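You operate a simulated robot arm through the tools that you are given. There is no shell and no other tool. Be economical: measure what you need, move in short steps, check, and stop when the job is done.

The job below is to be done with a simulated robot arm. You get a single attempt, and the scene is never put back.

Task
Turn both dials of the audio box to zero, then unplug the microphone and switch off.
Fine: the plug goes back in its rest.

The check looks at the end state, three seconds after you hand in, the way a careful person would. Anything else that was tipped, shoved, dropped, spilled or broken makes it a failure.

Robot
A 7-joint arm with a two-finger parallel gripper, fixed in place. Base frame: the origin is at the foot of the arm, x ahead of it, y to its left, z up. Lengths are in m, angles in degrees, forces in N, time in s.
With the tool pointing down near the work surface it reaches from about 0.3 to 0.68 m from the base axis. Its first joint turns from -66.0 to 66.0 degrees. Payload 1.57 kg.
Tool frame: the origin (TCP) lies between the finger pads and is the grasp point; the fingertips stand 0.03 m ahead of it; z points along the fingers, y is the line along which they close. The gripper opens to 0.11 m. The fingers are 0.024 m wide and 0.012 m thick; the gripper's body (0.048 by 0.112 m) begins 0.078 m behind the TCP.
Orientation is told as [roll, pitch, yaw] about the base's x, y, z axes, in that order, counted from this pose: with the fingers straight down and closing along the base's y, the tool's x points along the base's -x, its y along +y and its z along -z.

Tools
- The arm moves only by the tool send_rows. Its argument "increments" is text: rows parted by semicolons, each of 6 numbers parted by spaces: the shift along the tool's x, y, z in m, then the turn, a rotation vector about the tool's x, y, z in degrees. In form: dx dy dz rx ry rz; .... A call has 1 to 20 rows; each row is the pose to reach, as a shift and turn from the pose commanded when the call began, along the tool's axes at that moment. "grip" is the gripper command, from -1 (shut) to 1 (fully open), values between in proportion, set as the call begins (left out, the last holds). A row lasts 0.2 s, in which the tool goes at most 0.05 m and 8.6 degrees; a call with a longer step from one row to the next is refused whole, and so is a gripper value outside its range. Where a pose cannot be reached the arm comes as near as it can. A force on the tool above 40 N (or 10 N above the force at the start of the call, whichever is more), or a blocked arm, ends the call early, and 0.2 s more pass. Each finger travels about 0.108 m/s and halts on what it meets, pressing with about 31 N; the grip force reading is that of the motor and also rises with nothing between the fingers. The clock runs only during rows and for 0.2 s after the last one: add rows that repeat a pose to give the fingers time. The reply holds the time, the measured pose of the TCP, the force on the tool along the base axes, the opening and the grip force, in the units named above and with some noise, with the torque about the TCP (base axes, N m) and any sound that the robot's microphone picked up.
- Cameras (640 x 400 px; columns grow to the right, rows downward): "scene" is fixed at [0.1537, -0.3916, 1.3892]; the picture's right is [0.83, -0.55, 0.00], its down [-0.39, -0.58, -0.71] and it looks along [0.39, 0.59, -0.70] (base axes); focal length 344 px, centre (320, 200). "wrist" rides on the gripper at [0.07, 0.016, -0.141] in the tool frame; the picture's right is [-0.23, 0.97, 0.00], its down [-0.85, -0.20, -0.48] and it looks along [-0.47, -0.11, 0.88] (tool axes); focal length 222 px, centre (320, 200).
- get_image(camera): a new picture of that camera. No time passes.
- locate(camera, pixels): for up to 12 pixels [column, row] of the newest picture of that camera ("zoom" is the newest enlarged one), the place [x, y, z] in the base frame of the surface seen there, good to about 0.003 m. No time passes.
- inspect(camera, box): a new picture of the part [left, top, right, bottom] of that camera's present view, enlarged. No time passes.
- job_done(): hands the job in; it is judged then, once.

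Work in short steps. Measure before you move; look again where a grasp or a placing could have gone wrong, and mend it. You have 80 turns and 38 pictures in all, those below and enlarged ones among them. Open the gripper and draw the arm clear of the work before you hand the job in, unless the task says otherwise; then end with one line.

The tools are called after ">>>" as a command line: name --argument value ..., lists and objects as JSON in quotes. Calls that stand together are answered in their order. send_rows: Moves the arm, as the interface text tells. Its arguments: {"type":"object","properties":{"increments":{"type":"string"},"grip":{"type":"number"}},"required":["increments"]} The other tools are called the same way: get_image (camera) takes a picture; locate (camera, pixels) gives the place of the surface under pixels of a picture; inspect (camera, box) takes an enlarged picture of a part of a camera's view; job_done () hands the job in.

At the start:

```text
time: 0.0
position: [0.3434, 0.1205, 1.0508]
tcp_rot: [0.0, 0.0, 0.0]
wrist_force: [0.1, -0.1, -0.3]
wrist_torque: [0.01, -0.02, -0.01]
finger_gap: 0.1099
finger_force: 0.0
```

scene: 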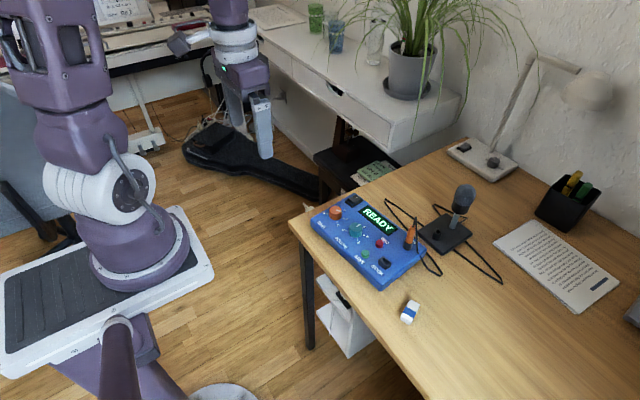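
wrist: 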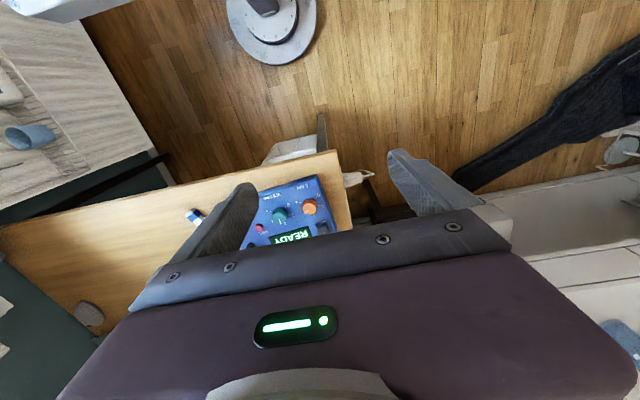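

The scene shows the blue box around (370,235). I'll enlarge it to see the dials, plug, and switch.

>>> inspect --camera "scene" --box '[300, 175, 480, 295]'

>>> inspect --camera "wrist" --box '[230, 160, 350, 250]'

```text
3.33 times, centred on (390, 235) of scene
```

zoom: 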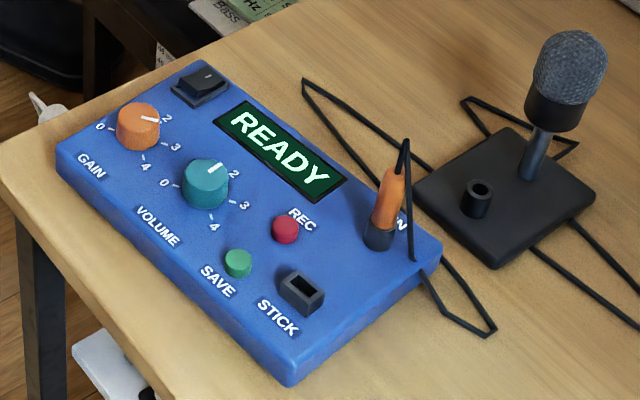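

```text
4.44 times, centred on (290, 205) of wrist
```

zoom: 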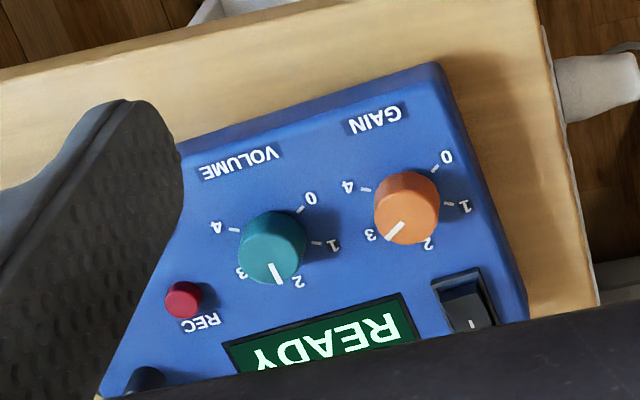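

Gain reads about 2.5–3 and volume about 2. The plug is in the right-hand socket, and its rest is a tube on the mic base. I'll measure points in both views.

>>> locate --camera "zoom" --pixels '[[408, 195], [388, 236], [402, 223], [274, 235], [278, 279], [270, 262], [446, 157], [311, 198], [448, 206], [316, 243], [470, 305], [437, 70]]'

>>> locate --camera "scene" --pixels '[[335.4, 207.5], [355.5, 226], [412, 228], [410, 239], [415.5, 217.5], [437.5, 231.5], [436, 238], [354, 198.5], [358, 201], [311, 222], [381, 289], [426, 248]]'

>>> inspect --camera "scene" --box '[395, 180, 475, 260]'

```text
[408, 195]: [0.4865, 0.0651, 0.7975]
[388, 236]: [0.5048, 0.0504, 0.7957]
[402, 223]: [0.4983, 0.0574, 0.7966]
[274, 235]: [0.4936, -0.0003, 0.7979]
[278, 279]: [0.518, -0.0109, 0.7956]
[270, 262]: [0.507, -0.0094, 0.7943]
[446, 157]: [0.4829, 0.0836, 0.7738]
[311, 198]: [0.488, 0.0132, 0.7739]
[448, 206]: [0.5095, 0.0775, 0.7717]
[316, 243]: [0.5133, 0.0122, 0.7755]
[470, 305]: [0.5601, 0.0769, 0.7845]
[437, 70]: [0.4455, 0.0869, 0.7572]
```

```text
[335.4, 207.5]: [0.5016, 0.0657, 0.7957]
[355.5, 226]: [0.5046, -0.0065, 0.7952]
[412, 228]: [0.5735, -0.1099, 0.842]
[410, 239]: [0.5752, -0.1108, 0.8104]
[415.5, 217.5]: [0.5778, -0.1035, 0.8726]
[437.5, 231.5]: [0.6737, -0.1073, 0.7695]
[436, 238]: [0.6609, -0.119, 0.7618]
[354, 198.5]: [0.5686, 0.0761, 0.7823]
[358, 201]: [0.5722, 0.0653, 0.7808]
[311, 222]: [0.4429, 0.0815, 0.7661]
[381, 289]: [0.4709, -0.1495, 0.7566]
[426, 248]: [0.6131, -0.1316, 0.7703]
```

```text
5.00 times, centred on (435, 220) of scene
```

zoom: 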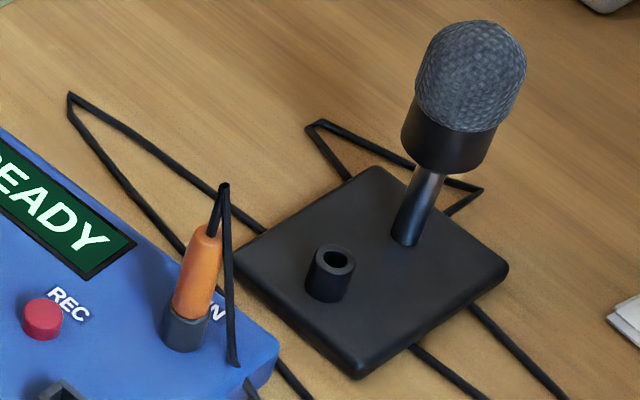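

The box is yawed about −7°, with its panel at z≈0.773 and the dial tops at ≈0.796. I'll move over the box for a closer wrist view of the dial pointers and ticks.

>>> send_rows --increments "-0.03 -0.0225 0.0175 0 0 0; -0.06 -0.045 0.035 0 0 0; -0.09 -0.0675 0.0525 0 0 0; -0.117 -0.09 0.07 0 0 0; -0.117 -0.09 0.07 0 0 0" --grip 1

>>> get_image --camera "wrist"

```text
time: 1.2
position: [0.4596, 0.0287, 0.9797]
tcp_rot: [0.1, 0.0, 0.0]
wrist_force: [1.0, 0.4, 0.6]
wrist_torque: [0.0, 0.03, 0.0]
finger_gap: 0.11
finger_force: 0.1
```

```text
32 pictures are left
```

wrist: 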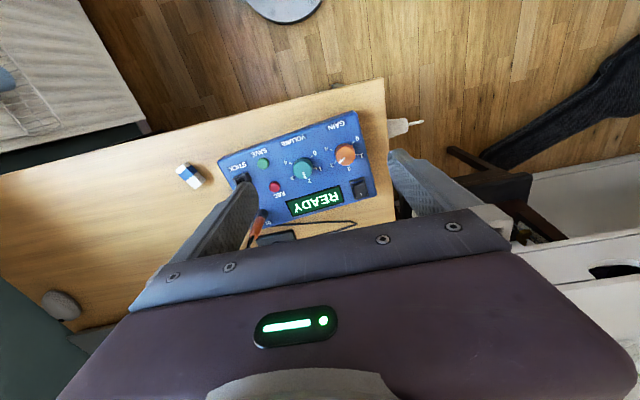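

Now the whole panel is visible around (305,165). I'll enlarge it.

>>> inspect --camera "wrist" --box '[265, 110, 385, 210]'

```text
4.00 times, centred on (325, 160) of wrist
```

zoom: 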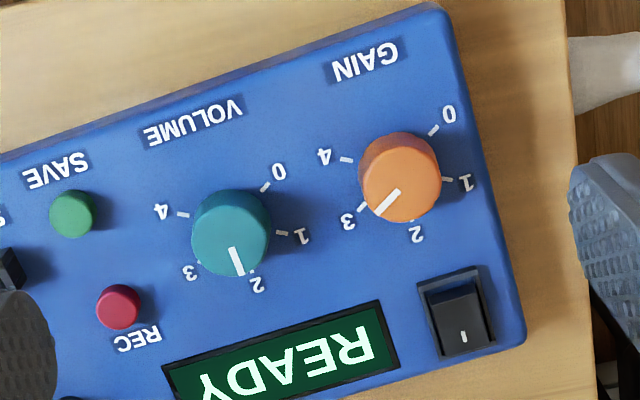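

>>> locate --camera "zoom" --pixels '[[404, 182], [397, 193], [380, 211], [233, 236], [234, 250], [240, 272], [433, 131], [346, 160], [447, 180], [265, 188], [183, 215], [281, 233]]'

>>> locate --camera "zoom" --pixels '[[404, 150], [404, 218], [368, 184], [438, 184], [233, 203], [233, 271], [196, 236], [268, 236], [463, 338], [460, 300], [440, 318], [484, 312]]'

```text
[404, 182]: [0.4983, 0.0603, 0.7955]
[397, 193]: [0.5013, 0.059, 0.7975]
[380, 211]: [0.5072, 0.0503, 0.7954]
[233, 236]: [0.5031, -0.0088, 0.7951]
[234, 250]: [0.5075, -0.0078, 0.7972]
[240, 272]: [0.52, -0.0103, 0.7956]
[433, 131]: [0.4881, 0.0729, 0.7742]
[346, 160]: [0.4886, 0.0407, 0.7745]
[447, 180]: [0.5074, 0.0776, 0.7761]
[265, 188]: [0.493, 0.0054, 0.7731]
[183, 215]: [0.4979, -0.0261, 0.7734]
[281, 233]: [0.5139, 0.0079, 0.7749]
```

```text
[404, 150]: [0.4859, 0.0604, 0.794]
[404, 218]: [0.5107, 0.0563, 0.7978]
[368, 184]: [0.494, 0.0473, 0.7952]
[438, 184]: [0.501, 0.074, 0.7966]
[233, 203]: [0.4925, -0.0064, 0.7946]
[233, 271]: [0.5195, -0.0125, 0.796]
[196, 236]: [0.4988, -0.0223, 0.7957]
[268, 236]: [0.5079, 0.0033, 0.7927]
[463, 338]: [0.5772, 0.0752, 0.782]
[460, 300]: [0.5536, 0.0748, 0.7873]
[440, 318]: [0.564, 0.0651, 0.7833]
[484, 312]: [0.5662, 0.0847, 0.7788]
```

Gain centre is ≈(0.4985,0.059) with its pointer at ≈−50°. Volume centre is ≈(0.5055,−0.0095) with its pointer at ≈−9°. The zero ticks are at ≈+126°. I'll go above gain, pre-turned to yaw −88°.

>>> send_rows --increments "-0.0035 0.0026 0.01 0 0 8; -0.007 0.0052 0.02 0 0 16; -0.0105 0.0078 0.03 0 0 24; -0.014 0.0104 0.04 0 0 32; -0.0175 0.013 0.05 0 0 40; -0.021 0.0156 0.06 0 0 48; -0.0245 0.0182 0.07 0 0 56; -0.028 0.0208 0.08 0 0 64; -0.0315 0.0234 0.09 0 0 72; -0.035 0.026 0.1 0 0 80; -0.0381 0.0285 0.11 0 0 88; -0.0381 0.0285 0.11 0 0 88" --grip 0.1

>>> get_image --camera "wrist"

```text
time: 3.8
position: [0.4988, 0.0586, 0.8708]
tcp_rot: [0.0, 0.0, -88.2]
wrist_force: [0.4, 0.7, 0.1]
wrist_torque: [-0.04, -0.03, 0.02]
finger_gap: 0.0606
finger_force: 0.1
```

```text
30 pictures are left
```

wrist: 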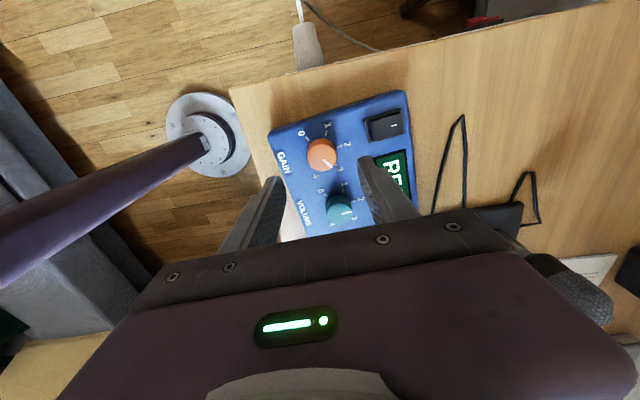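

The view is clear, with the gain dial at (322,155). I'll enlarge it to refine the dial centres and pointers.

>>> inspect --camera "wrist" --box '[282, 115, 378, 175]'

```text
6.67 times, centred on (330, 145) of wrist
```

zoom: 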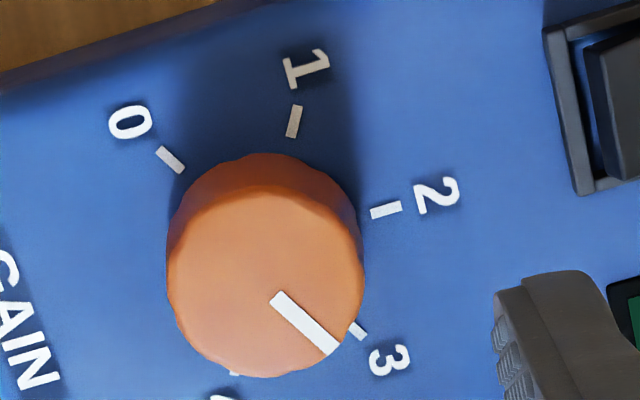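

>>> locate --camera "zoom" --pixels '[[266, 282], [172, 282], [358, 282], [266, 195], [266, 372], [278, 297], [333, 349], [170, 159], [293, 121], [386, 210], [358, 331]]'

```text
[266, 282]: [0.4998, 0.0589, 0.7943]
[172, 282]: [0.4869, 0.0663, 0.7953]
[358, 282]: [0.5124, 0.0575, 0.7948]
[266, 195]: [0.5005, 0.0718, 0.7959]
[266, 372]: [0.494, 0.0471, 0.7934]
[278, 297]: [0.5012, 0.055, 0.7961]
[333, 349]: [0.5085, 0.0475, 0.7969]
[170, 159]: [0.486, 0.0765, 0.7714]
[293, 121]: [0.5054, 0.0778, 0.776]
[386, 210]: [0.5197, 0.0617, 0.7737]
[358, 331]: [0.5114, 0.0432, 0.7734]
```

Gain pointer is ≈−52° (2.97) and the centre is (0.499,0.060). I'll descend to TCP z≈0.808 and close on it.

>>> send_rows --increments "0.001 0.0005 0.02 0 0 0; 0.001 0.0005 0.04 0 0 0; 0.001 0.0005 0.055 0 0 0; 0.001 0.0005 0.0625 0 0 0; 0.001 0.0005 0.0625 0 0 0" --grip 0.1

>>> send_rows --increments "0 0 0 0 0 0; 0 0 0 0 0 0; 0 0 0 0 0 0" --grip -1

```text
time: 5.0
position: [0.4986, 0.0583, 0.8079]
tcp_rot: [0.0, 0.0, -87.9]
wrist_force: [0.3, 0.1, 1.0]
wrist_torque: [0.03, -0.02, -0.01]
finger_gap: 0.0604
finger_force: 0.0
```

```text
time: 5.8
position: [0.4992, 0.0599, 0.8085]
tcp_rot: [0.2, 0.0, -88.0]
wrist_force: [8.4, 0.5, -0.2]
wrist_torque: [-0.09, -0.32, -0.04]
finger_gap: 0.0311
finger_force: 31.2
```

Gripped at a gap of 0.031 with a small side force. I'll shift 1 mm in +x to relieve it and turn counter-clockwise by 85° first.

>>> send_rows --increments "0 0.001 0 0 0 -8.5; 0 0.001 0 0 0 -17; 0 0.001 0 0 0 -25.5; 0 0.001 0 0 0 -34; 0 0.001 0 0 0 -42.5; 0 0.001 0 0 0 -51; 0 0.001 0 0 0 -59.5; 0 0.001 0 0 0 -68; 0 0.001 0 0 0 -76.5; 0 0.001 0 0 0 -85; 0 0.001 0 0 0 -85" --grip -1

>>> inspect --camera "scene" --box '[300, 175, 460, 295]'

```text
time: 8.2
position: [0.4992, 0.0593, 0.8084]
tcp_rot: [0.0, 0.1, -2.9]
wrist_force: [2.6, 3.7, -0.2]
wrist_torque: [0.1, -0.1, 0.0]
finger_gap: 0.031
finger_force: 30.5
```

```text
3.33 times, centred on (380, 235) of scene
```

zoom: 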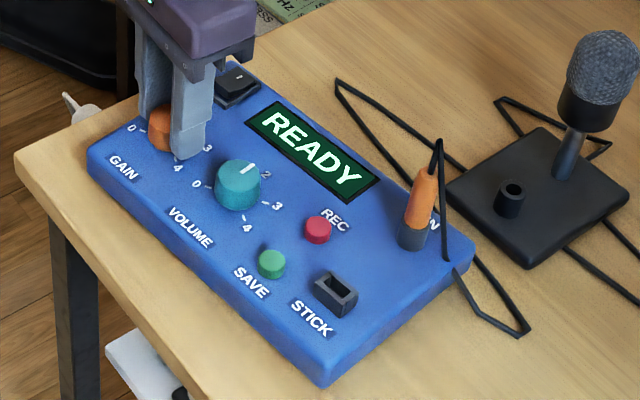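

The box hasn't moved and the forces are small. I'll turn another 93° to bring the total to 178°.

>>> send_rows --increments "0 0 0 0 0 -8.5; 0 0 0 0 0 -17; 0 0 0 0 0 -25.5; 0 0 0 0 0 -34; 0 0 0 0 0 -42.5; 0 0 0 0 0 -51; 0 0 0 0 0 -59.5; 0 0 0 0 0 -68; 0 0 0 0 0 -76.5; 0 0 0 0 0 -85; 0 0 0 0 0 -93; 0 0 0 0 0 -93" --grip -1

```text
time: 10.8
position: [0.4999, 0.0607, 0.8097]
tcp_rot: [0.1, -0.1, 90.1]
wrist_force: [-6.4, 8.0, 5.9]
wrist_torque: [0.29, 0.2, 0.04]
finger_gap: 0.031
finger_force: 30.9
```

The turn completed. I'll open, lift straight up, and look.

>>> send_rows --increments "0 0 0 0 0 0; 0 0 0 0 0 0; 0 0 0 0 0 0; 0 0 -0.03 0 0 0; 0 0 -0.062 0 0 0; 0 0 -0.062 0 0 0" --grip 0.1

>>> get_image --camera "wrist"

>>> inspect --camera "scene" --box '[310, 190, 390, 240]'

```text
time: 12.2
position: [0.5003, 0.0593, 0.8705]
tcp_rot: [0.0, 0.0, 90.0]
wrist_force: [0.4, 0.1, -0.4]
wrist_torque: [0.0, 0.01, 0.05]
finger_gap: 0.0607
finger_force: 0.0
```

```text
27 pictures are left
```

wrist: 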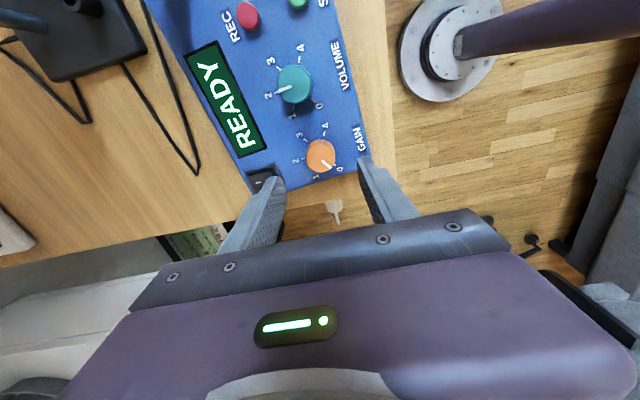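

```text
8.00 times, centred on (350, 215) of scene
```

zoom: 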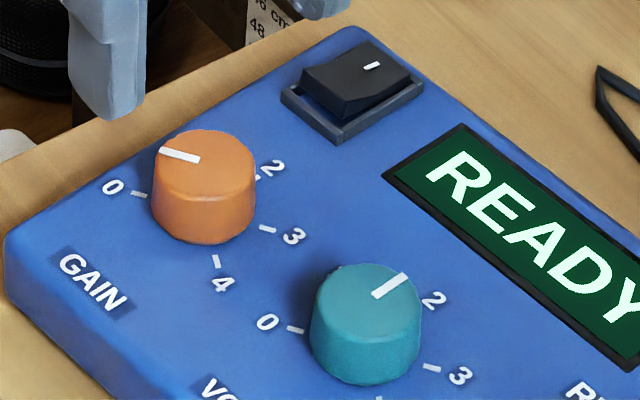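

The gain pointer now points at 0. I'll enlarge the wrist view to check it precisely.

>>> inspect --camera "wrist" --box '[260, 60, 372, 180]'

```text
3.33 times, centred on (316, 120) of wrist
```

zoom: 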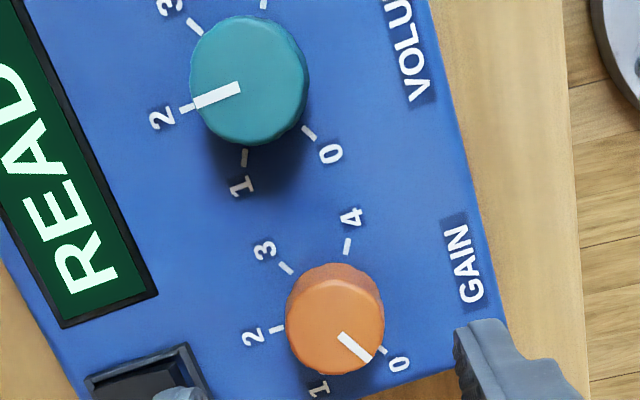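

Gain is parallel to its 0 tick. Next I'll measure the volume pointer and centre from this view.

>>> locate --camera "zoom" --pixels '[[250, 80], [240, 88], [195, 102], [250, 25], [250, 135], [195, 80], [304, 80], [187, 107], [309, 132], [244, 158], [341, 335], [370, 360]]'

>>> inspect --camera "wrist" --box '[266, 50, 326, 120]'

```text
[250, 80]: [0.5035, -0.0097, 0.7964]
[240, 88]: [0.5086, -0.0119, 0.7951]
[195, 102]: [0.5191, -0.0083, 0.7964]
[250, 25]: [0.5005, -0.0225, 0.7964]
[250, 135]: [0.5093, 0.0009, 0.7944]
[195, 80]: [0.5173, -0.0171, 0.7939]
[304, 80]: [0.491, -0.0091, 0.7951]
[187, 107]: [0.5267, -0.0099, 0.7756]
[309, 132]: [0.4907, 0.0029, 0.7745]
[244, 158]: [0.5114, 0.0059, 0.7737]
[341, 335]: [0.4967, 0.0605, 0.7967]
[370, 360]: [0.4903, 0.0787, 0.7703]
```

```text
5.71 times, centred on (296, 85) of wrist
```

zoom: 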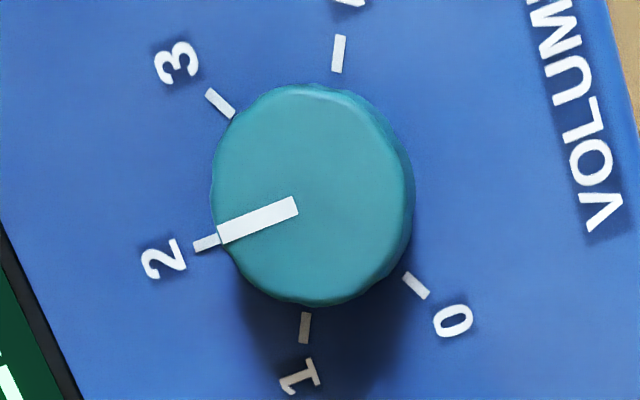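

Volume points at 2, so it needs about 119° counter-clockwise. I'll move over its centre (0.505,−0.010) while turning back to yaw −30°.

>>> send_rows --increments "0.0046 -0.0003 0 0 0 8; 0.0093 -0.0007 0 0 0 16; 0.0139 -0.001 0 0 0 24; 0.0185 -0.0013 0 0 0 32; 0.0232 -0.0017 0 0 0 40; 0.0278 -0.002 0 0 0 48; 0.0324 -0.0023 0 0 0 56; 0.0371 -0.0027 0 0 0 64; 0.0417 -0.003 0 0 0 72; 0.0463 -0.0033 0 0 0 80; 0.051 -0.0037 0 0 0 88; 0.0556 -0.004 0 0 0 96; 0.0602 -0.0043 0 0 0 104; 0.0649 -0.0047 0 0 0 112; 0.0695 -0.005 0 0 0 120; 0.0695 -0.005 0 0 0 120" --grip 0.1

>>> send_rows --increments "0 0 0.02 0 0 0; 0 0 0.04 0 0 0; 0 0 0.055 0 0 0; 0 0 0.0625 0 0 0; 0 0 0.0625 0 0 0"

>>> send_rows --increments "0 0 0 0 0 0; 0 0 0 0 0 0; 0 0 0 0 0 0" --grip -1

```text
time: 15.6
position: [0.505, -0.0098, 0.8702]
tcp_rot: [0.0, 0.0, -30.2]
wrist_force: [-0.1, 1.2, -0.1]
wrist_torque: [-0.05, 0.0, -0.01]
finger_gap: 0.0603
finger_force: 0.1
```

```text
time: 16.8
position: [0.5043, -0.0112, 0.8074]
tcp_rot: [0.0, 0.0, -30.1]
wrist_force: [0.3, 0.1, -0.9]
wrist_torque: [-0.02, -0.02, 0.0]
finger_gap: 0.0601
finger_force: 0.0
```

```text
time: 17.6
position: [0.5041, -0.0098, 0.8078]
tcp_rot: [0.0, 0.0, -30.0]
wrist_force: [2.2, 7.1, -0.1]
wrist_torque: [0.1, -0.27, 0.04]
finger_gap: 0.0312
finger_force: 30.8
```

Gripped with 7 N along the closing axis. I'll shift 0.8 mm to relieve it and turn 119° counter-clockwise.

>>> send_rows --increments "0 0.0008 0 0 0 -8.5; 0 0.0008 0 0 0 -17; 0 0.0008 0 0 0 -25.5; 0 0.0008 0 0 0 -34; 0 0.0008 0 0 0 -42.5; 0 0.0008 0 0 0 -51; 0 0.0008 0 0 0 -59.5; 0 0.0008 0 0 0 -68; 0 0.0008 0 0 0 -76.5; 0 0.0008 0 0 0 -85; 0 0.0008 0 0 0 -93.5; 0 0.0008 0 0 0 -102; 0 0.0008 0 0 0 -110.5; 0 0.0008 0 0 0 -119; 0 0.0008 0 0 0 -119" --grip -1

>>> send_rows --increments "0 0 0 0 0 0; 0 0 0 0 0 0; 0 0 0 0 0 0; 0 0 -0.03 0 0 0; 0 0 -0.065 0 0 0; 0 0 -0.1 0 0 0; 0 0 -0.1 0 0 0" --grip 0.1

>>> get_image --camera "wrist"

```text
time: 20.8
position: [0.507, -0.0088, 0.8075]
tcp_rot: [-0.2, -0.2, 89.0]
wrist_force: [12.7, -8.3, 6.9]
wrist_torque: [0.28, -0.47, -0.3]
finger_gap: 0.0313
finger_force: 30.5
```

```text
time: 22.4
position: [0.5038, -0.0111, 0.909]
tcp_rot: [0.0, 0.0, 88.8]
wrist_force: [0.5, 0.3, -0.5]
wrist_torque: [-0.02, 0.03, -0.01]
finger_gap: 0.0608
finger_force: 0.1
```

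```text
23 pictures are left
```

wrist: 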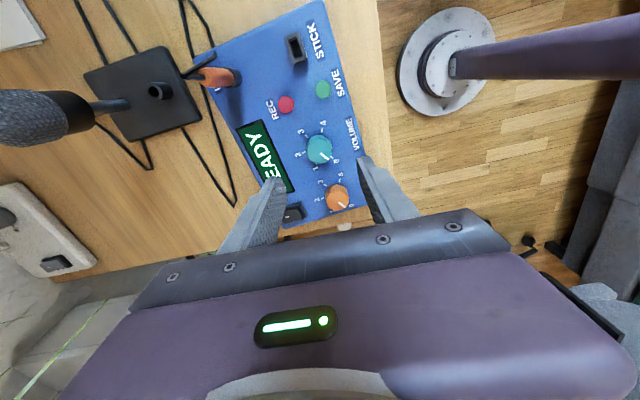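

Volume appears to be at zero. I'll enlarge both dials and the plug area.

>>> inspect --camera "wrist" --box '[280, 120, 376, 220]'

>>> inspect --camera "wrist" --box '[90, 30, 260, 130]'

```text
4.00 times, centred on (328, 170) of wrist
```

zoom: 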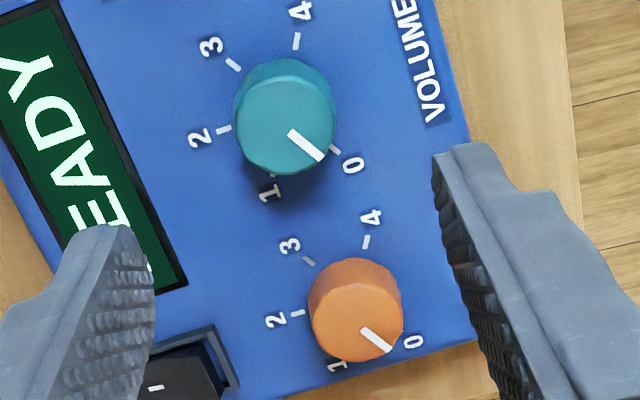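

```text
3.76 times, centred on (175, 80) of wrist
```

zoom: 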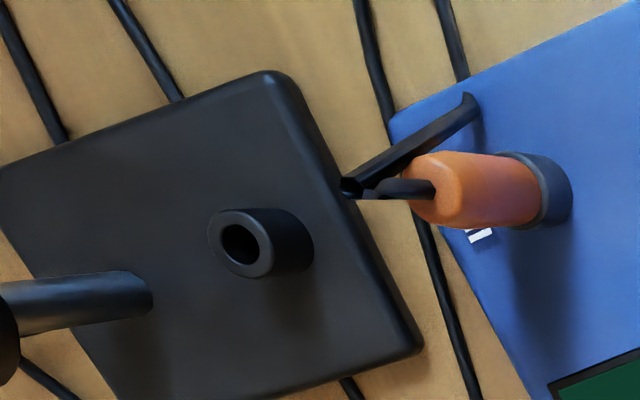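

Both dials are at 0. Now I'll measure the plug, socket, cable, rest, and mic pole from this zoom.

>>> locate --camera "zoom" --pixels '[[430, 200], [430, 160], [425, 222], [510, 190], [545, 190], [345, 188], [410, 140], [468, 97], [240, 247], [270, 275], [145, 297], [415, 350]]'

>>> get_image --camera "scene"

>>> inspect --camera "scene" --box '[390, 180, 486, 260]'

```text
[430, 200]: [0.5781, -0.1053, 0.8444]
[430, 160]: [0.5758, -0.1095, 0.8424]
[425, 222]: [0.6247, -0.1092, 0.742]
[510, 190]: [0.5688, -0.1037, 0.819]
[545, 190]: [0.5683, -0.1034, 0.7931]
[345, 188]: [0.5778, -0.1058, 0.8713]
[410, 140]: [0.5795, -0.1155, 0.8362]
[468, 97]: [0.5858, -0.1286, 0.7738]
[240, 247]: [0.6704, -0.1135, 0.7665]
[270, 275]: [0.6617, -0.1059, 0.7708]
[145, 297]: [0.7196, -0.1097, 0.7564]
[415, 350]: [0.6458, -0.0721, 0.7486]
```

```text
20 pictures are left
```

scene: 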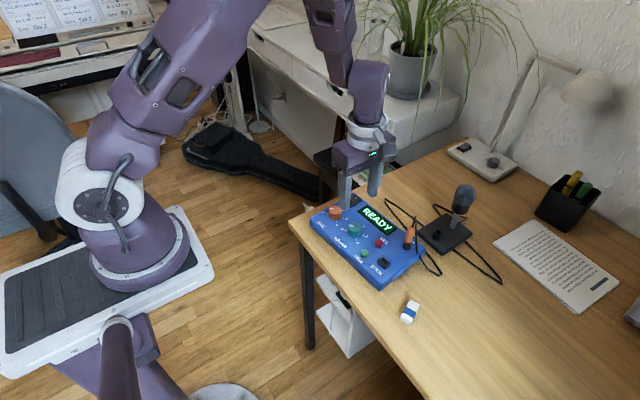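

```text
5.00 times, centred on (438, 220) of scene
```

zoom: 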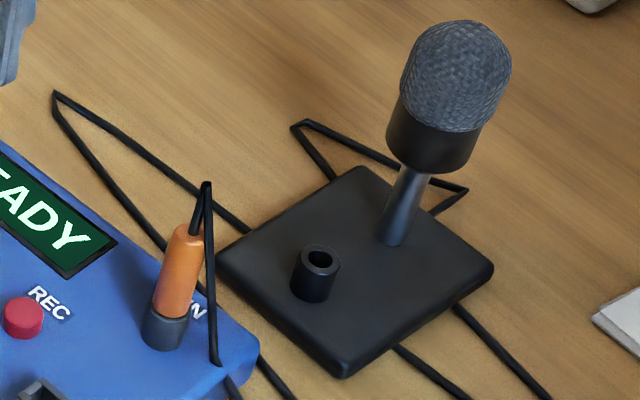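

>>> locate --camera "zoom" --pixels '[[303, 261], [338, 264], [320, 247], [321, 276], [320, 258], [313, 295], [393, 235], [390, 150], [430, 30], [425, 100], [488, 110], [207, 185]]'

>>> locate --camera "zoom" --pixels '[[178, 228], [170, 260], [190, 262], [179, 262], [160, 305], [182, 308], [166, 335], [212, 360], [208, 270], [163, 315], [240, 335], [344, 372]]'

```text
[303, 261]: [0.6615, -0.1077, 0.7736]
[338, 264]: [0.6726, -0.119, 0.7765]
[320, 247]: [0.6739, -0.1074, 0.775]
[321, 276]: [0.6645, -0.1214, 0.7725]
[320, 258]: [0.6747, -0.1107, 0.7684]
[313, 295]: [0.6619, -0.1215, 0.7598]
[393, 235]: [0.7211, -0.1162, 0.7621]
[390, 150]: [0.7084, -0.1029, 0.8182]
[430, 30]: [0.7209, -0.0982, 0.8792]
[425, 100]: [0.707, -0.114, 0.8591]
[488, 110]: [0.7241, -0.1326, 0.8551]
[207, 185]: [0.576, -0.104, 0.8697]
```

```text
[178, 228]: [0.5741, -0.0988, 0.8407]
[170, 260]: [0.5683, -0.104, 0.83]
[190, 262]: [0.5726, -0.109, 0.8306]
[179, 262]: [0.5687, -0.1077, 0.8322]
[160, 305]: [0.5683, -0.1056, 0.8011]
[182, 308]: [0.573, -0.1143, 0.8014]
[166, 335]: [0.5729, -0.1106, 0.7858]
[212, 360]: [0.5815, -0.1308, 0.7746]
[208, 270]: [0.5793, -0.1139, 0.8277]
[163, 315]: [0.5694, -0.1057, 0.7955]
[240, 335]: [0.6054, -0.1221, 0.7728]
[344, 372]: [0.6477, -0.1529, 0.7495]
```

The plug axis is ≈(0.5755,−0.104), with its orange part from z≈0.80 to 0.845. The cable falls to the −y side, so I'll close along x (the present yaw). The rest is ≈(0.668,−0.114) with its rim at z≈0.775, and the mic head starts at x≈0.70. I'll move above the plug and look.

>>> send_rows --increments "0 0 -0.02 0 0 0; 0.025 -0.0198 -0.02 0 0 0; 0.05 -0.0396 -0.02 0 0 0; 0.075 -0.0594 -0.02 0 0 0; 0.0923 -0.0726 -0.02 0 0 0; 0.0923 -0.0726 -0.02 0 0 0" --grip 0.0

>>> get_image --camera "wrist"

```text
time: 23.8
position: [0.5764, -0.1033, 0.9282]
tcp_rot: [0.0, 0.0, 89.1]
wrist_force: [0.4, -0.4, 0.2]
wrist_torque: [0.0, -0.04, 0.03]
finger_gap: 0.055
finger_force: 0.1
```

```text
18 pictures are left
```

wrist: 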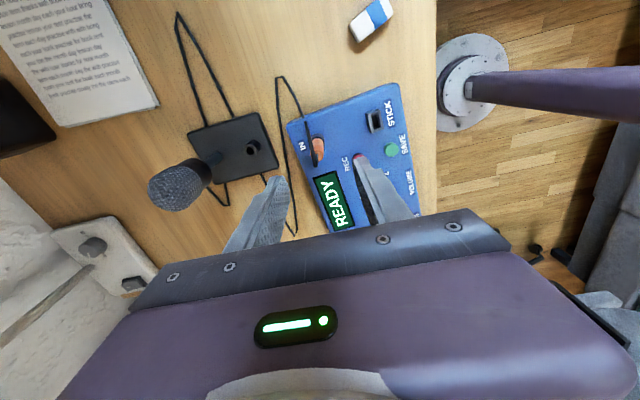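

>>> inspect --camera "wrist" --box '[230, 100, 350, 190]'

```text
4.44 times, centred on (290, 145) of wrist
```

zoom: 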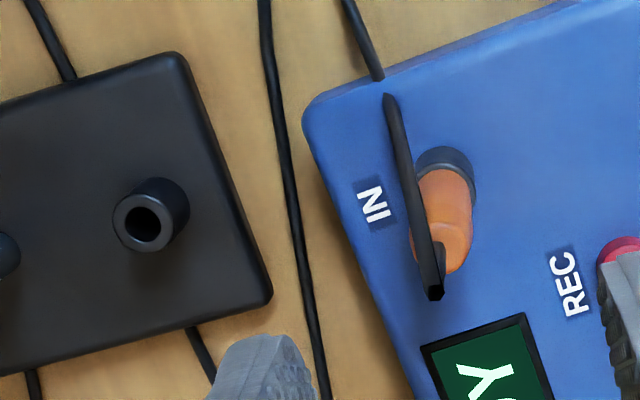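

>>> locate --camera "zoom" --pixels '[[455, 262], [450, 215], [425, 220], [470, 215], [450, 155], [436, 293], [142, 222], [118, 222], [167, 225], [142, 197], [143, 246], [442, 250]]'

```text
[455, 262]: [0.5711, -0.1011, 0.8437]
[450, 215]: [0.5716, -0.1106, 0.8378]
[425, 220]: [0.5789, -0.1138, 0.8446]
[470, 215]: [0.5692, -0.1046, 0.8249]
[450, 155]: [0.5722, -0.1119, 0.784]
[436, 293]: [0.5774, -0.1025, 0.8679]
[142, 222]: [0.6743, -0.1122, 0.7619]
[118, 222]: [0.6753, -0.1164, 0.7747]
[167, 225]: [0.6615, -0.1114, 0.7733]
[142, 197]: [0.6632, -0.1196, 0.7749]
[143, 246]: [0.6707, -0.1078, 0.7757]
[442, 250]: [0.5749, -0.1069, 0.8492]
```

The plug centre is ≈(0.575,−0.1045), and the rest rim centre is ≈(0.668,−0.114). I'll descend around the plug to z≈0.838 and close.

>>> send_rows --increments "0.0012 0.0012 0.025 0 0 0; 0.0012 0.0012 0.05 0 0 0; 0.0012 0.0012 0.075 0 0 0; 0.0012 0.0012 0.09 0 0 0; 0.0012 0.0012 0.09 0 0 0" --grip 0.0

>>> send_rows --increments "0 0 0 0 0 0; 0 0 0 0 0 0; 0 0 0 0 0 0" --grip -1

```text
time: 25.0
position: [0.5741, -0.1049, 0.8383]
tcp_rot: [0.0, 0.0, 88.9]
wrist_force: [0.1, 0.7, 0.5]
wrist_torque: [0.0, -0.03, 0.0]
finger_gap: 0.0555
finger_force: 0.1
```

```text
time: 25.8
position: [0.5755, -0.1062, 0.8382]
tcp_rot: [0.0, -0.1, 88.9]
wrist_force: [11.9, -6.0, 2.8]
wrist_torque: [-0.22, -0.26, -0.04]
finger_gap: 0.0131
finger_force: 29.8
```

Gripped at a gap of 0.013. I'll relieve the side force by about 1.3 mm, then pull straight up slowly.

>>> send_rows --increments "0.0006 -0.0013 0 0 0 0; 0.0006 -0.0013 -0.004 0 0 0; 0.0006 -0.0013 -0.01 0 0 0; 0.0006 -0.0013 -0.02 0 0 0; 0.0006 -0.0013 -0.03 0 0 0; 0.0006 -0.0013 -0.03 0 0 0" --grip -1

>>> inspect --camera "scene" --box '[370, 160, 490, 260]'

```text
time: 27.2
position: [0.576, -0.1051, 0.8678]
tcp_rot: [0.1, 0.0, 88.8]
wrist_force: [-0.4, -0.8, -0.7]
wrist_torque: [0.0, 0.01, 0.02]
finger_gap: 0.0133
finger_force: 29.7
```

```text
4.00 times, centred on (430, 210) of scene
```

zoom: 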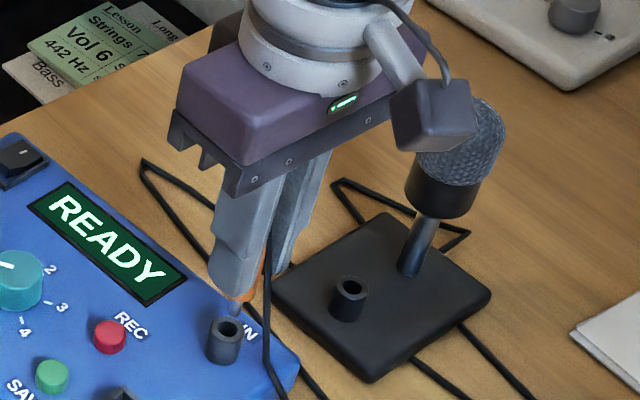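

The plug is out cleanly. I'll raise it and turn to yaw 0 so the camera arm and gripper body stay clear of the mic.

>>> send_rows --increments "0 0 -0.015 0 0 0; 0 0 -0.03 0 0 8.5; 0 0 -0.03 0 0 17; 0 0 -0.03 0 0 25.5; 0 0 -0.03 0 0 34; 0 0 -0.03 0 0 42.5; 0 0 -0.03 0 0 51; 0 0 -0.03 0 0 59.5; 0 0 -0.03 0 0 68; 0 0 -0.03 0 0 76.5; 0 0 -0.03 0 0 85; 0 0 -0.03 0 0 89; 0 0 -0.03 0 0 89" --grip -1

>>> inspect --camera "scene" --box '[370, 160, 490, 260]'

```text
time: 30.0
position: [0.5768, -0.1055, 0.8977]
tcp_rot: [0.0, 0.0, -0.1]
wrist_force: [0.7, 0.0, 0.4]
wrist_torque: [0.04, 0.04, -0.01]
finger_gap: 0.0133
finger_force: 30.3
```

```text
4.00 times, centred on (430, 210) of scene
```

zoom: 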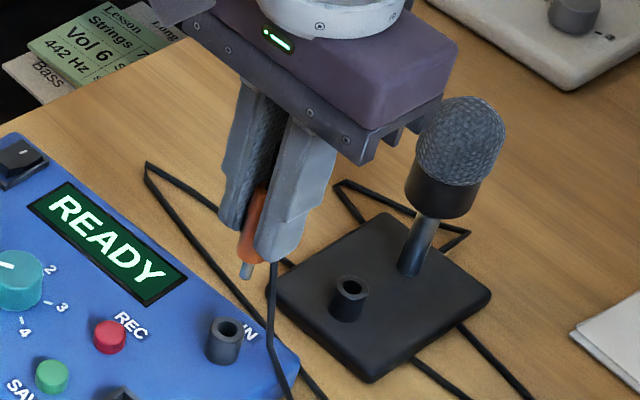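

The plug is held vertically with its tip at zoom (246,270). I'll measure the tip relative to the TCP.

>>> locate --camera "zoom" --pixels '[[246, 274], [247, 266], [246, 258], [247, 250], [252, 215], [252, 235], [273, 262], [350, 283], [334, 286], [367, 289], [350, 276], [351, 298]]'

```text
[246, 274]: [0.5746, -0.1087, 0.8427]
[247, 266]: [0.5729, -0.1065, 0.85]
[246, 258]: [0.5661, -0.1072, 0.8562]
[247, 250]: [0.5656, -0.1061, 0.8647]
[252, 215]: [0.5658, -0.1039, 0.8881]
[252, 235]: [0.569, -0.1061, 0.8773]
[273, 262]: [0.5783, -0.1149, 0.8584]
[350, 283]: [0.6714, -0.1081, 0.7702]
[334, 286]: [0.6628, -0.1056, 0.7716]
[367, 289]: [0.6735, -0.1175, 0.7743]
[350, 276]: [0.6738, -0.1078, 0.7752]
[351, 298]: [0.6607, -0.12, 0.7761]
```

The tip is on the TCP axis, about 0.056 m below it; seated TCP at the rest would be z≈0.815. I'll move above the rest with the tip about 3 cm over the rim.

>>> send_rows --increments "-0.03 -0.0027 0 0 0 0; -0.06 -0.0054 0 0 0 0; -0.085 -0.0076 0 0 0 0; -0.0916 -0.0082 0.02 0 0 0; -0.0916 -0.0082 0.037 0 0 0; -0.0916 -0.0082 0.037 0 0 0" --grip -1

>>> inspect --camera "scene" --box '[400, 190, 480, 250]'

>>> get_image --camera "wrist"

```text
time: 31.4
position: [0.6679, -0.1149, 0.8599]
tcp_rot: [0.1, 0.0, -0.1]
wrist_force: [-0.1, -0.3, -0.2]
wrist_torque: [-0.04, 0.02, -0.02]
finger_gap: 0.0133
finger_force: 30.7
```

```text
6.67 times, centred on (440, 220) of scene
```

zoom: 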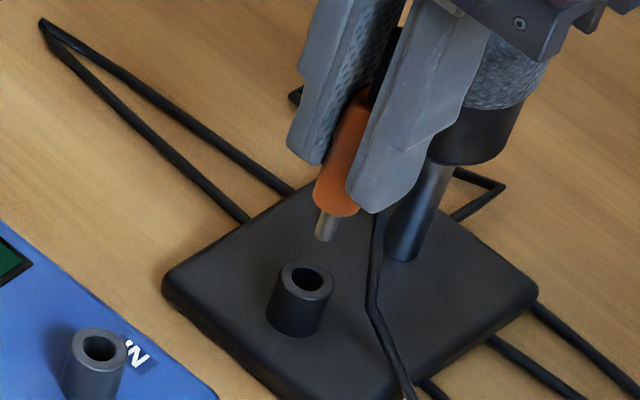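

```text
13 pictures are left
```

wrist: 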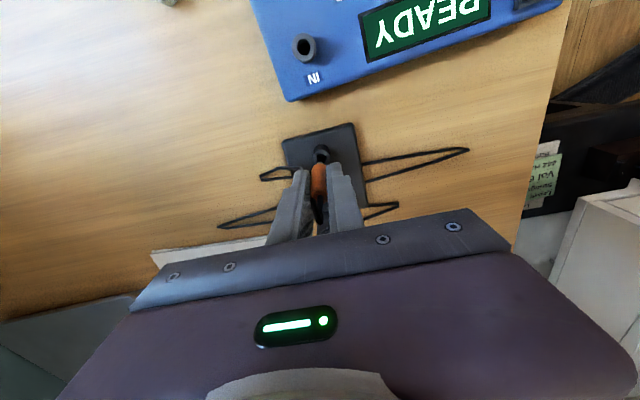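

In the scene view the tip lines up sideways with the hole within about 1 mm. I'll check the other direction with the wrist view.

>>> locate --camera "zoom" --pixels '[[324, 236], [324, 226], [331, 215], [287, 276], [330, 283], [307, 263], [306, 298], [306, 268], [335, 180], [345, 180]]'

>>> inspect --camera "wrist" --box '[296, 136, 344, 176]'

```text
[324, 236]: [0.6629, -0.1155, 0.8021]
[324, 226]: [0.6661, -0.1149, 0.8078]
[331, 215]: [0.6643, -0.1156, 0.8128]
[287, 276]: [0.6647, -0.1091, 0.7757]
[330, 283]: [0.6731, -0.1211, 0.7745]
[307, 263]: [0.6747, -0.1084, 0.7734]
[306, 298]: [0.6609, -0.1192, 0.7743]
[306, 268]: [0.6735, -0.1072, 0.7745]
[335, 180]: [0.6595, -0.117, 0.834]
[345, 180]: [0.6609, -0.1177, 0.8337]
```

```text
10.00 times, centred on (320, 156) of wrist
```

zoom: 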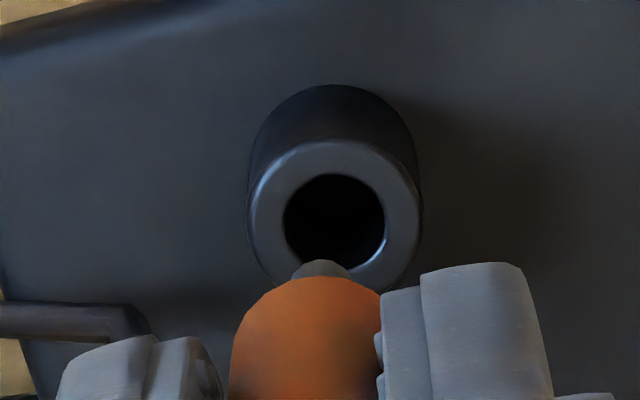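

Combining both views, the tip needs about +1.5 mm in y and is fine in x. I'll correct that and lower gently until just inside the hole, about 3 cm.

>>> send_rows --increments "-0.0002 0.0015 0 0 0 0; -0.0002 0.0015 0.01 0 0 0; -0.0002 0.0015 0.018 0 0 0; -0.0002 0.0015 0.024 0 0 0; -0.0002 0.0015 0.028 0 0 0; -0.0002 0.0015 0.032 0 0 0; -0.0002 0.0015 0.032 0 0 0" --grip -1

>>> inspect --camera "scene" --box '[400, 190, 480, 250]'

```text
time: 33.0
position: [0.6683, -0.1112, 0.8297]
tcp_rot: [0.0, 0.0, 0.1]
wrist_force: [-0.6, 0.8, 0.1]
wrist_torque: [0.02, 0.0, 0.0]
finger_gap: 0.0132
finger_force: 30.0
```

```text
6.67 times, centred on (440, 220) of scene
```

zoom: 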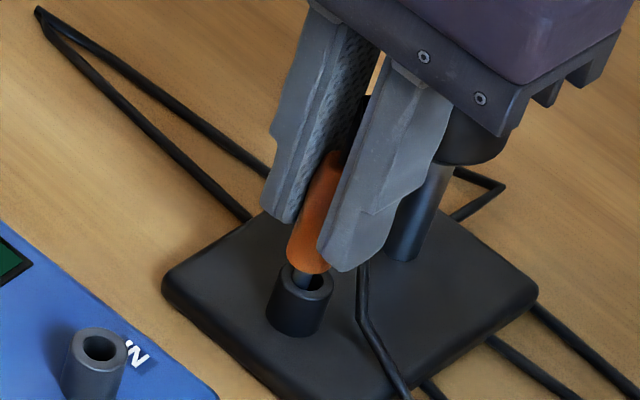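

The tip is in the hole with no contact force. I'll lower the remaining 14–15 mm.

>>> send_rows --increments "0 -0.0003 0.004 0 0 0; 0 -0.0003 0.008 0 0 0; 0 -0.0003 0.011 0 0 0; 0 -0.0003 0.013 0 0 0; 0 -0.0003 0.0145 0 0 0; 0 -0.0003 0.0155 0 0 0; 0 -0.0003 0.0155 0 0 0" --grip -1

>>> inspect --camera "scene" --box '[400, 190, 480, 250]'

```text
time: 34.6
position: [0.6683, -0.1115, 0.8147]
tcp_rot: [0.0, -0.1, 0.0]
wrist_force: [3.9, -1.3, 23.7]
wrist_torque: [0.02, -0.15, -0.05]
finger_gap: 0.0135
finger_force: 29.9
```

```text
6.67 times, centred on (440, 220) of scene
```

zoom: 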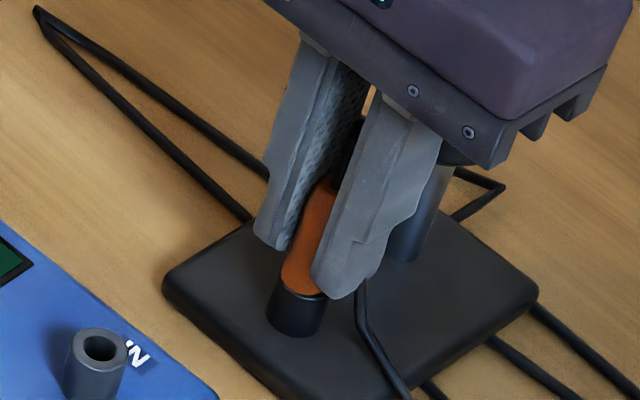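

It's seated with 24 N at contact. I'll ease off, open moderately, and lift straight up.

>>> send_rows --increments "0 0 -0.0008 0 0 0; 0 0 -0.0008 0 0 0" --grip -1

>>> send_rows --increments "0 0 0 0 0 0; 0 0 0 0 0 0; 0 0 0 0 0 0; 0 0 -0.02 0 0 0; 0 0 -0.05 0 0 0; 0 0 -0.09 0 0 0; 0 0 -0.12 0 0 0; 0 0 -0.12 0 0 0" --grip -0.2

>>> inspect --camera "scene" --box '[310, 180, 470, 290]'

```text
time: 35.2
position: [0.6684, -0.1121, 0.8146]
tcp_rot: [0.0, 0.0, 0.0]
wrist_force: [6.6, -2.1, 17.0]
wrist_torque: [-0.12, -0.34, 0.01]
finger_gap: 0.0135
finger_force: 30.2
```

```text
time: 37.0
position: [0.6672, -0.1111, 0.9358]
tcp_rot: [0.1, 0.1, -0.1]
wrist_force: [0.2, 0.2, -0.5]
wrist_torque: [0.01, -0.01, 0.02]
finger_gap: 0.0439
finger_force: 0.0
```

```text
3.64 times, centred on (390, 235) of scene
```

zoom: 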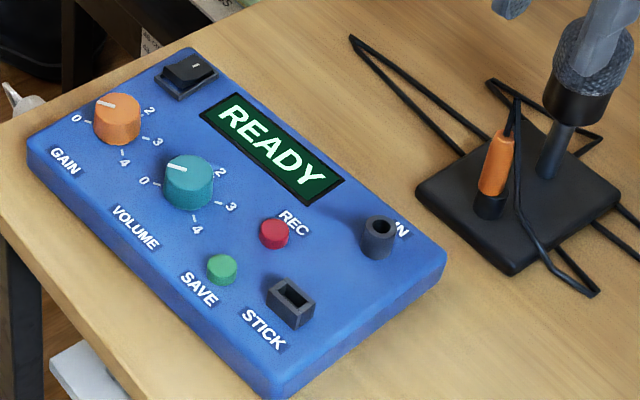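

The plug stands seated in the rest. Now for the switch: I'll move back over the box to look at it closely.

>>> send_rows --increments "0.03 0.04 0 0 0 0; 0.05 0.085 0 0 0 0; 0.07 0.13 0 0 0 0; 0.085 0.17 0 0 0 0; 0.085 0.19 0 0 0 0; 0.085 0.19 0 0 0 0" --grip -0.2

>>> get_image --camera "wrist"

```text
time: 38.4
position: [0.5838, 0.0794, 0.9347]
tcp_rot: [0.0, 0.1, 0.0]
wrist_force: [0.2, 0.8, 0.1]
wrist_torque: [-0.01, 0.03, 0.01]
finger_gap: 0.0438
finger_force: 0.1
```

```text
8 pictures are left
```

wrist: 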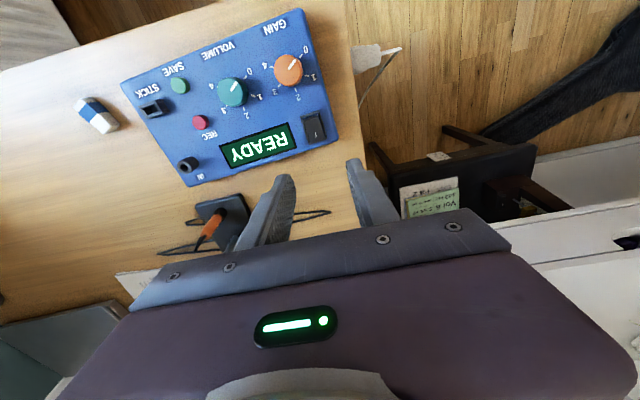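

>>> inspect --camera "wrist" --box '[285, 100, 345, 150]'

```text
8.00 times, centred on (315, 125) of wrist
```

zoom: 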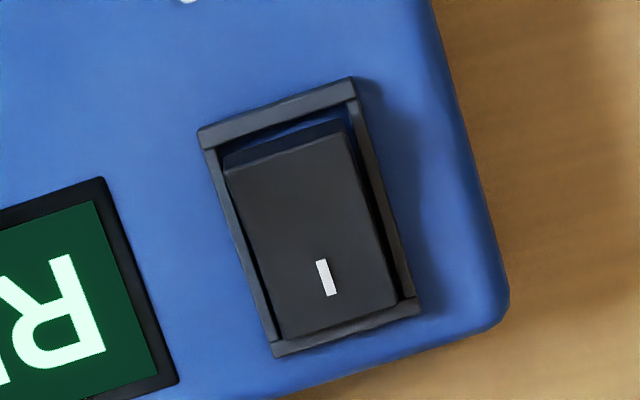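

>>> locate --camera "zoom" --pixels '[[285, 160], [285, 170], [292, 200], [305, 235], [325, 275], [335, 315], [270, 112], [345, 328], [217, 180], [375, 200], [235, 175], [345, 150]]'

```text
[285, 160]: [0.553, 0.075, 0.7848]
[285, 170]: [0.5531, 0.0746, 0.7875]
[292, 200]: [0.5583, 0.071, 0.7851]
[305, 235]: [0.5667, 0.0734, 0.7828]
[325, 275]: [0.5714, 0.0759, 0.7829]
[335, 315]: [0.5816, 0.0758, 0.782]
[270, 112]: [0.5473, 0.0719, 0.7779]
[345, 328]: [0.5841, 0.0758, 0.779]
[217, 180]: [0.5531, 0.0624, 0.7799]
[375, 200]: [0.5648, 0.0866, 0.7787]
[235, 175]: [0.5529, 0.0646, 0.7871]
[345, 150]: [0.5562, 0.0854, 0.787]
```

The rocker spans x 0.553–0.583, and its front end is raised (z 0.7875), with the "I" side pressed down, so it's on. I'll press the front end with closed fingers centred at x≈0.549, starting with a hover.

>>> send_rows --increments "0.0175 -0.002 0.02 0 0 0; 0.0348 -0.0039 0.05 0 0 0; 0.0348 -0.0039 0.08 0 0 0; 0.0348 -0.0039 0.105 0 0 0; 0.0348 -0.0039 0.105 0 0 0" --grip -1

>>> send_rows --increments "0 0 0.006 0 0 0; 0 0 0.01 0 0 0; 0 0 0.013 0 0 0; 0 0 0.015 0 0 0; 0 0 0.017 0 0 0; 0 0 0.0185 0 0 0; 0 0 0.0185 0 0 0"

```text
time: 39.6
position: [0.5477, 0.0746, 0.829]
tcp_rot: [0.0, 0.0, -0.1]
wrist_force: [-0.6, -0.2, -0.2]
wrist_torque: [-0.02, -0.02, -0.02]
finger_gap: 0.0
finger_force: 21.2
```

```text
time: 41.3
position: [0.5486, 0.0743, 0.811]
tcp_rot: [0.0, 0.1, 0.1]
wrist_force: [-5.3, 0.1, 11.2]
wrist_torque: [0.02, 0.15, -0.01]
finger_gap: 0.0
finger_force: 21.2
heard: click
stopped in row 7: the force on the tool passed its limit at 42 N (the readings are from after the stop); the commanded pose is now the measured one
```

A click was heard. I'll lift and check the switch and display.

>>> send_rows --increments "0 0 -0.03 0 0 0; 0 0 -0.07 0 0 0; 0 0 -0.11 0 0 0; 0.04 0 -0.14 0 0 0; 0.08 0 -0.16 0 0 0; 0.08 0 -0.16 0 0 0" --grip -1

>>> inspect --camera "scene" --box '[305, 180, 465, 290]'

```text
time: 42.7
position: [0.466, 0.074, 0.9724]
tcp_rot: [0.0, -0.1, -0.1]
wrist_force: [0.2, 0.7, 0.2]
wrist_torque: [0.02, 0.03, -0.01]
finger_gap: 0.0001
finger_force: 21.1
```

```text
3.64 times, centred on (385, 235) of scene
```

zoom: 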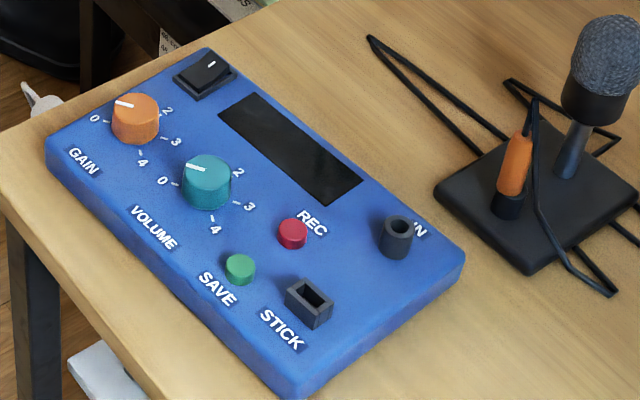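

The display is dark, so the power is off. I'll open the gripper, draw back, and do one last top check of the dials.

>>> send_rows --increments "0 0 0 0 0 0; 0.03 0 -0.03 0 0 0; 0.06 0 -0.06 0 0 0; 0.06 0 -0.06 0 0 0" --grip 1

>>> get_image --camera "wrist"

>>> inspect --camera "scene" --box '[315, 195, 375, 240]'

```text
time: 43.7
position: [0.407, 0.0741, 1.0314]
tcp_rot: [-0.1, -0.1, 0.0]
wrist_force: [-0.6, -0.3, 0.1]
wrist_torque: [0.01, -0.03, -0.01]
finger_gap: 0.11
finger_force: 0.1
```

```text
5 pictures are left
```

wrist: 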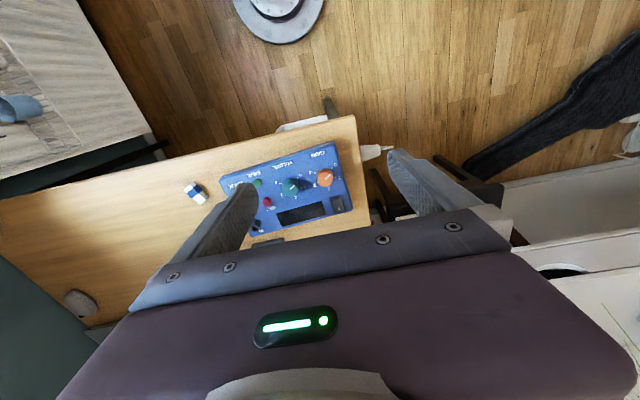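

```text
8.89 times, centred on (345, 218) of scene
```

zoom: 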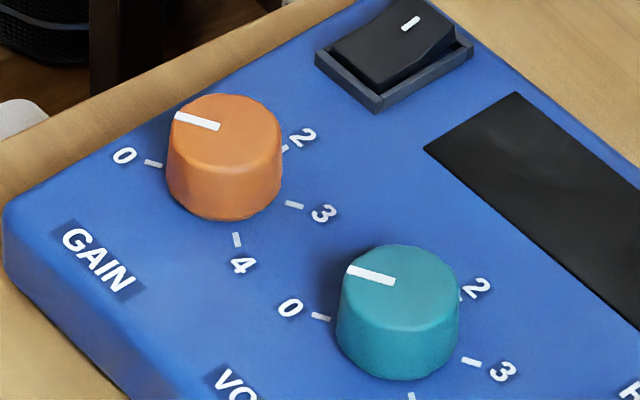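

Both pointers are parallel to their 0 ticks, the switch is flipped, the display is dark, the plug is in its rest, and the arm is clear. I'm handing in.

>>> job_done

```text
The job is handed in.
```

Both dials are at zero, the microphone plug is out and seated in its rest, and the audio box is switched off with its display dark.
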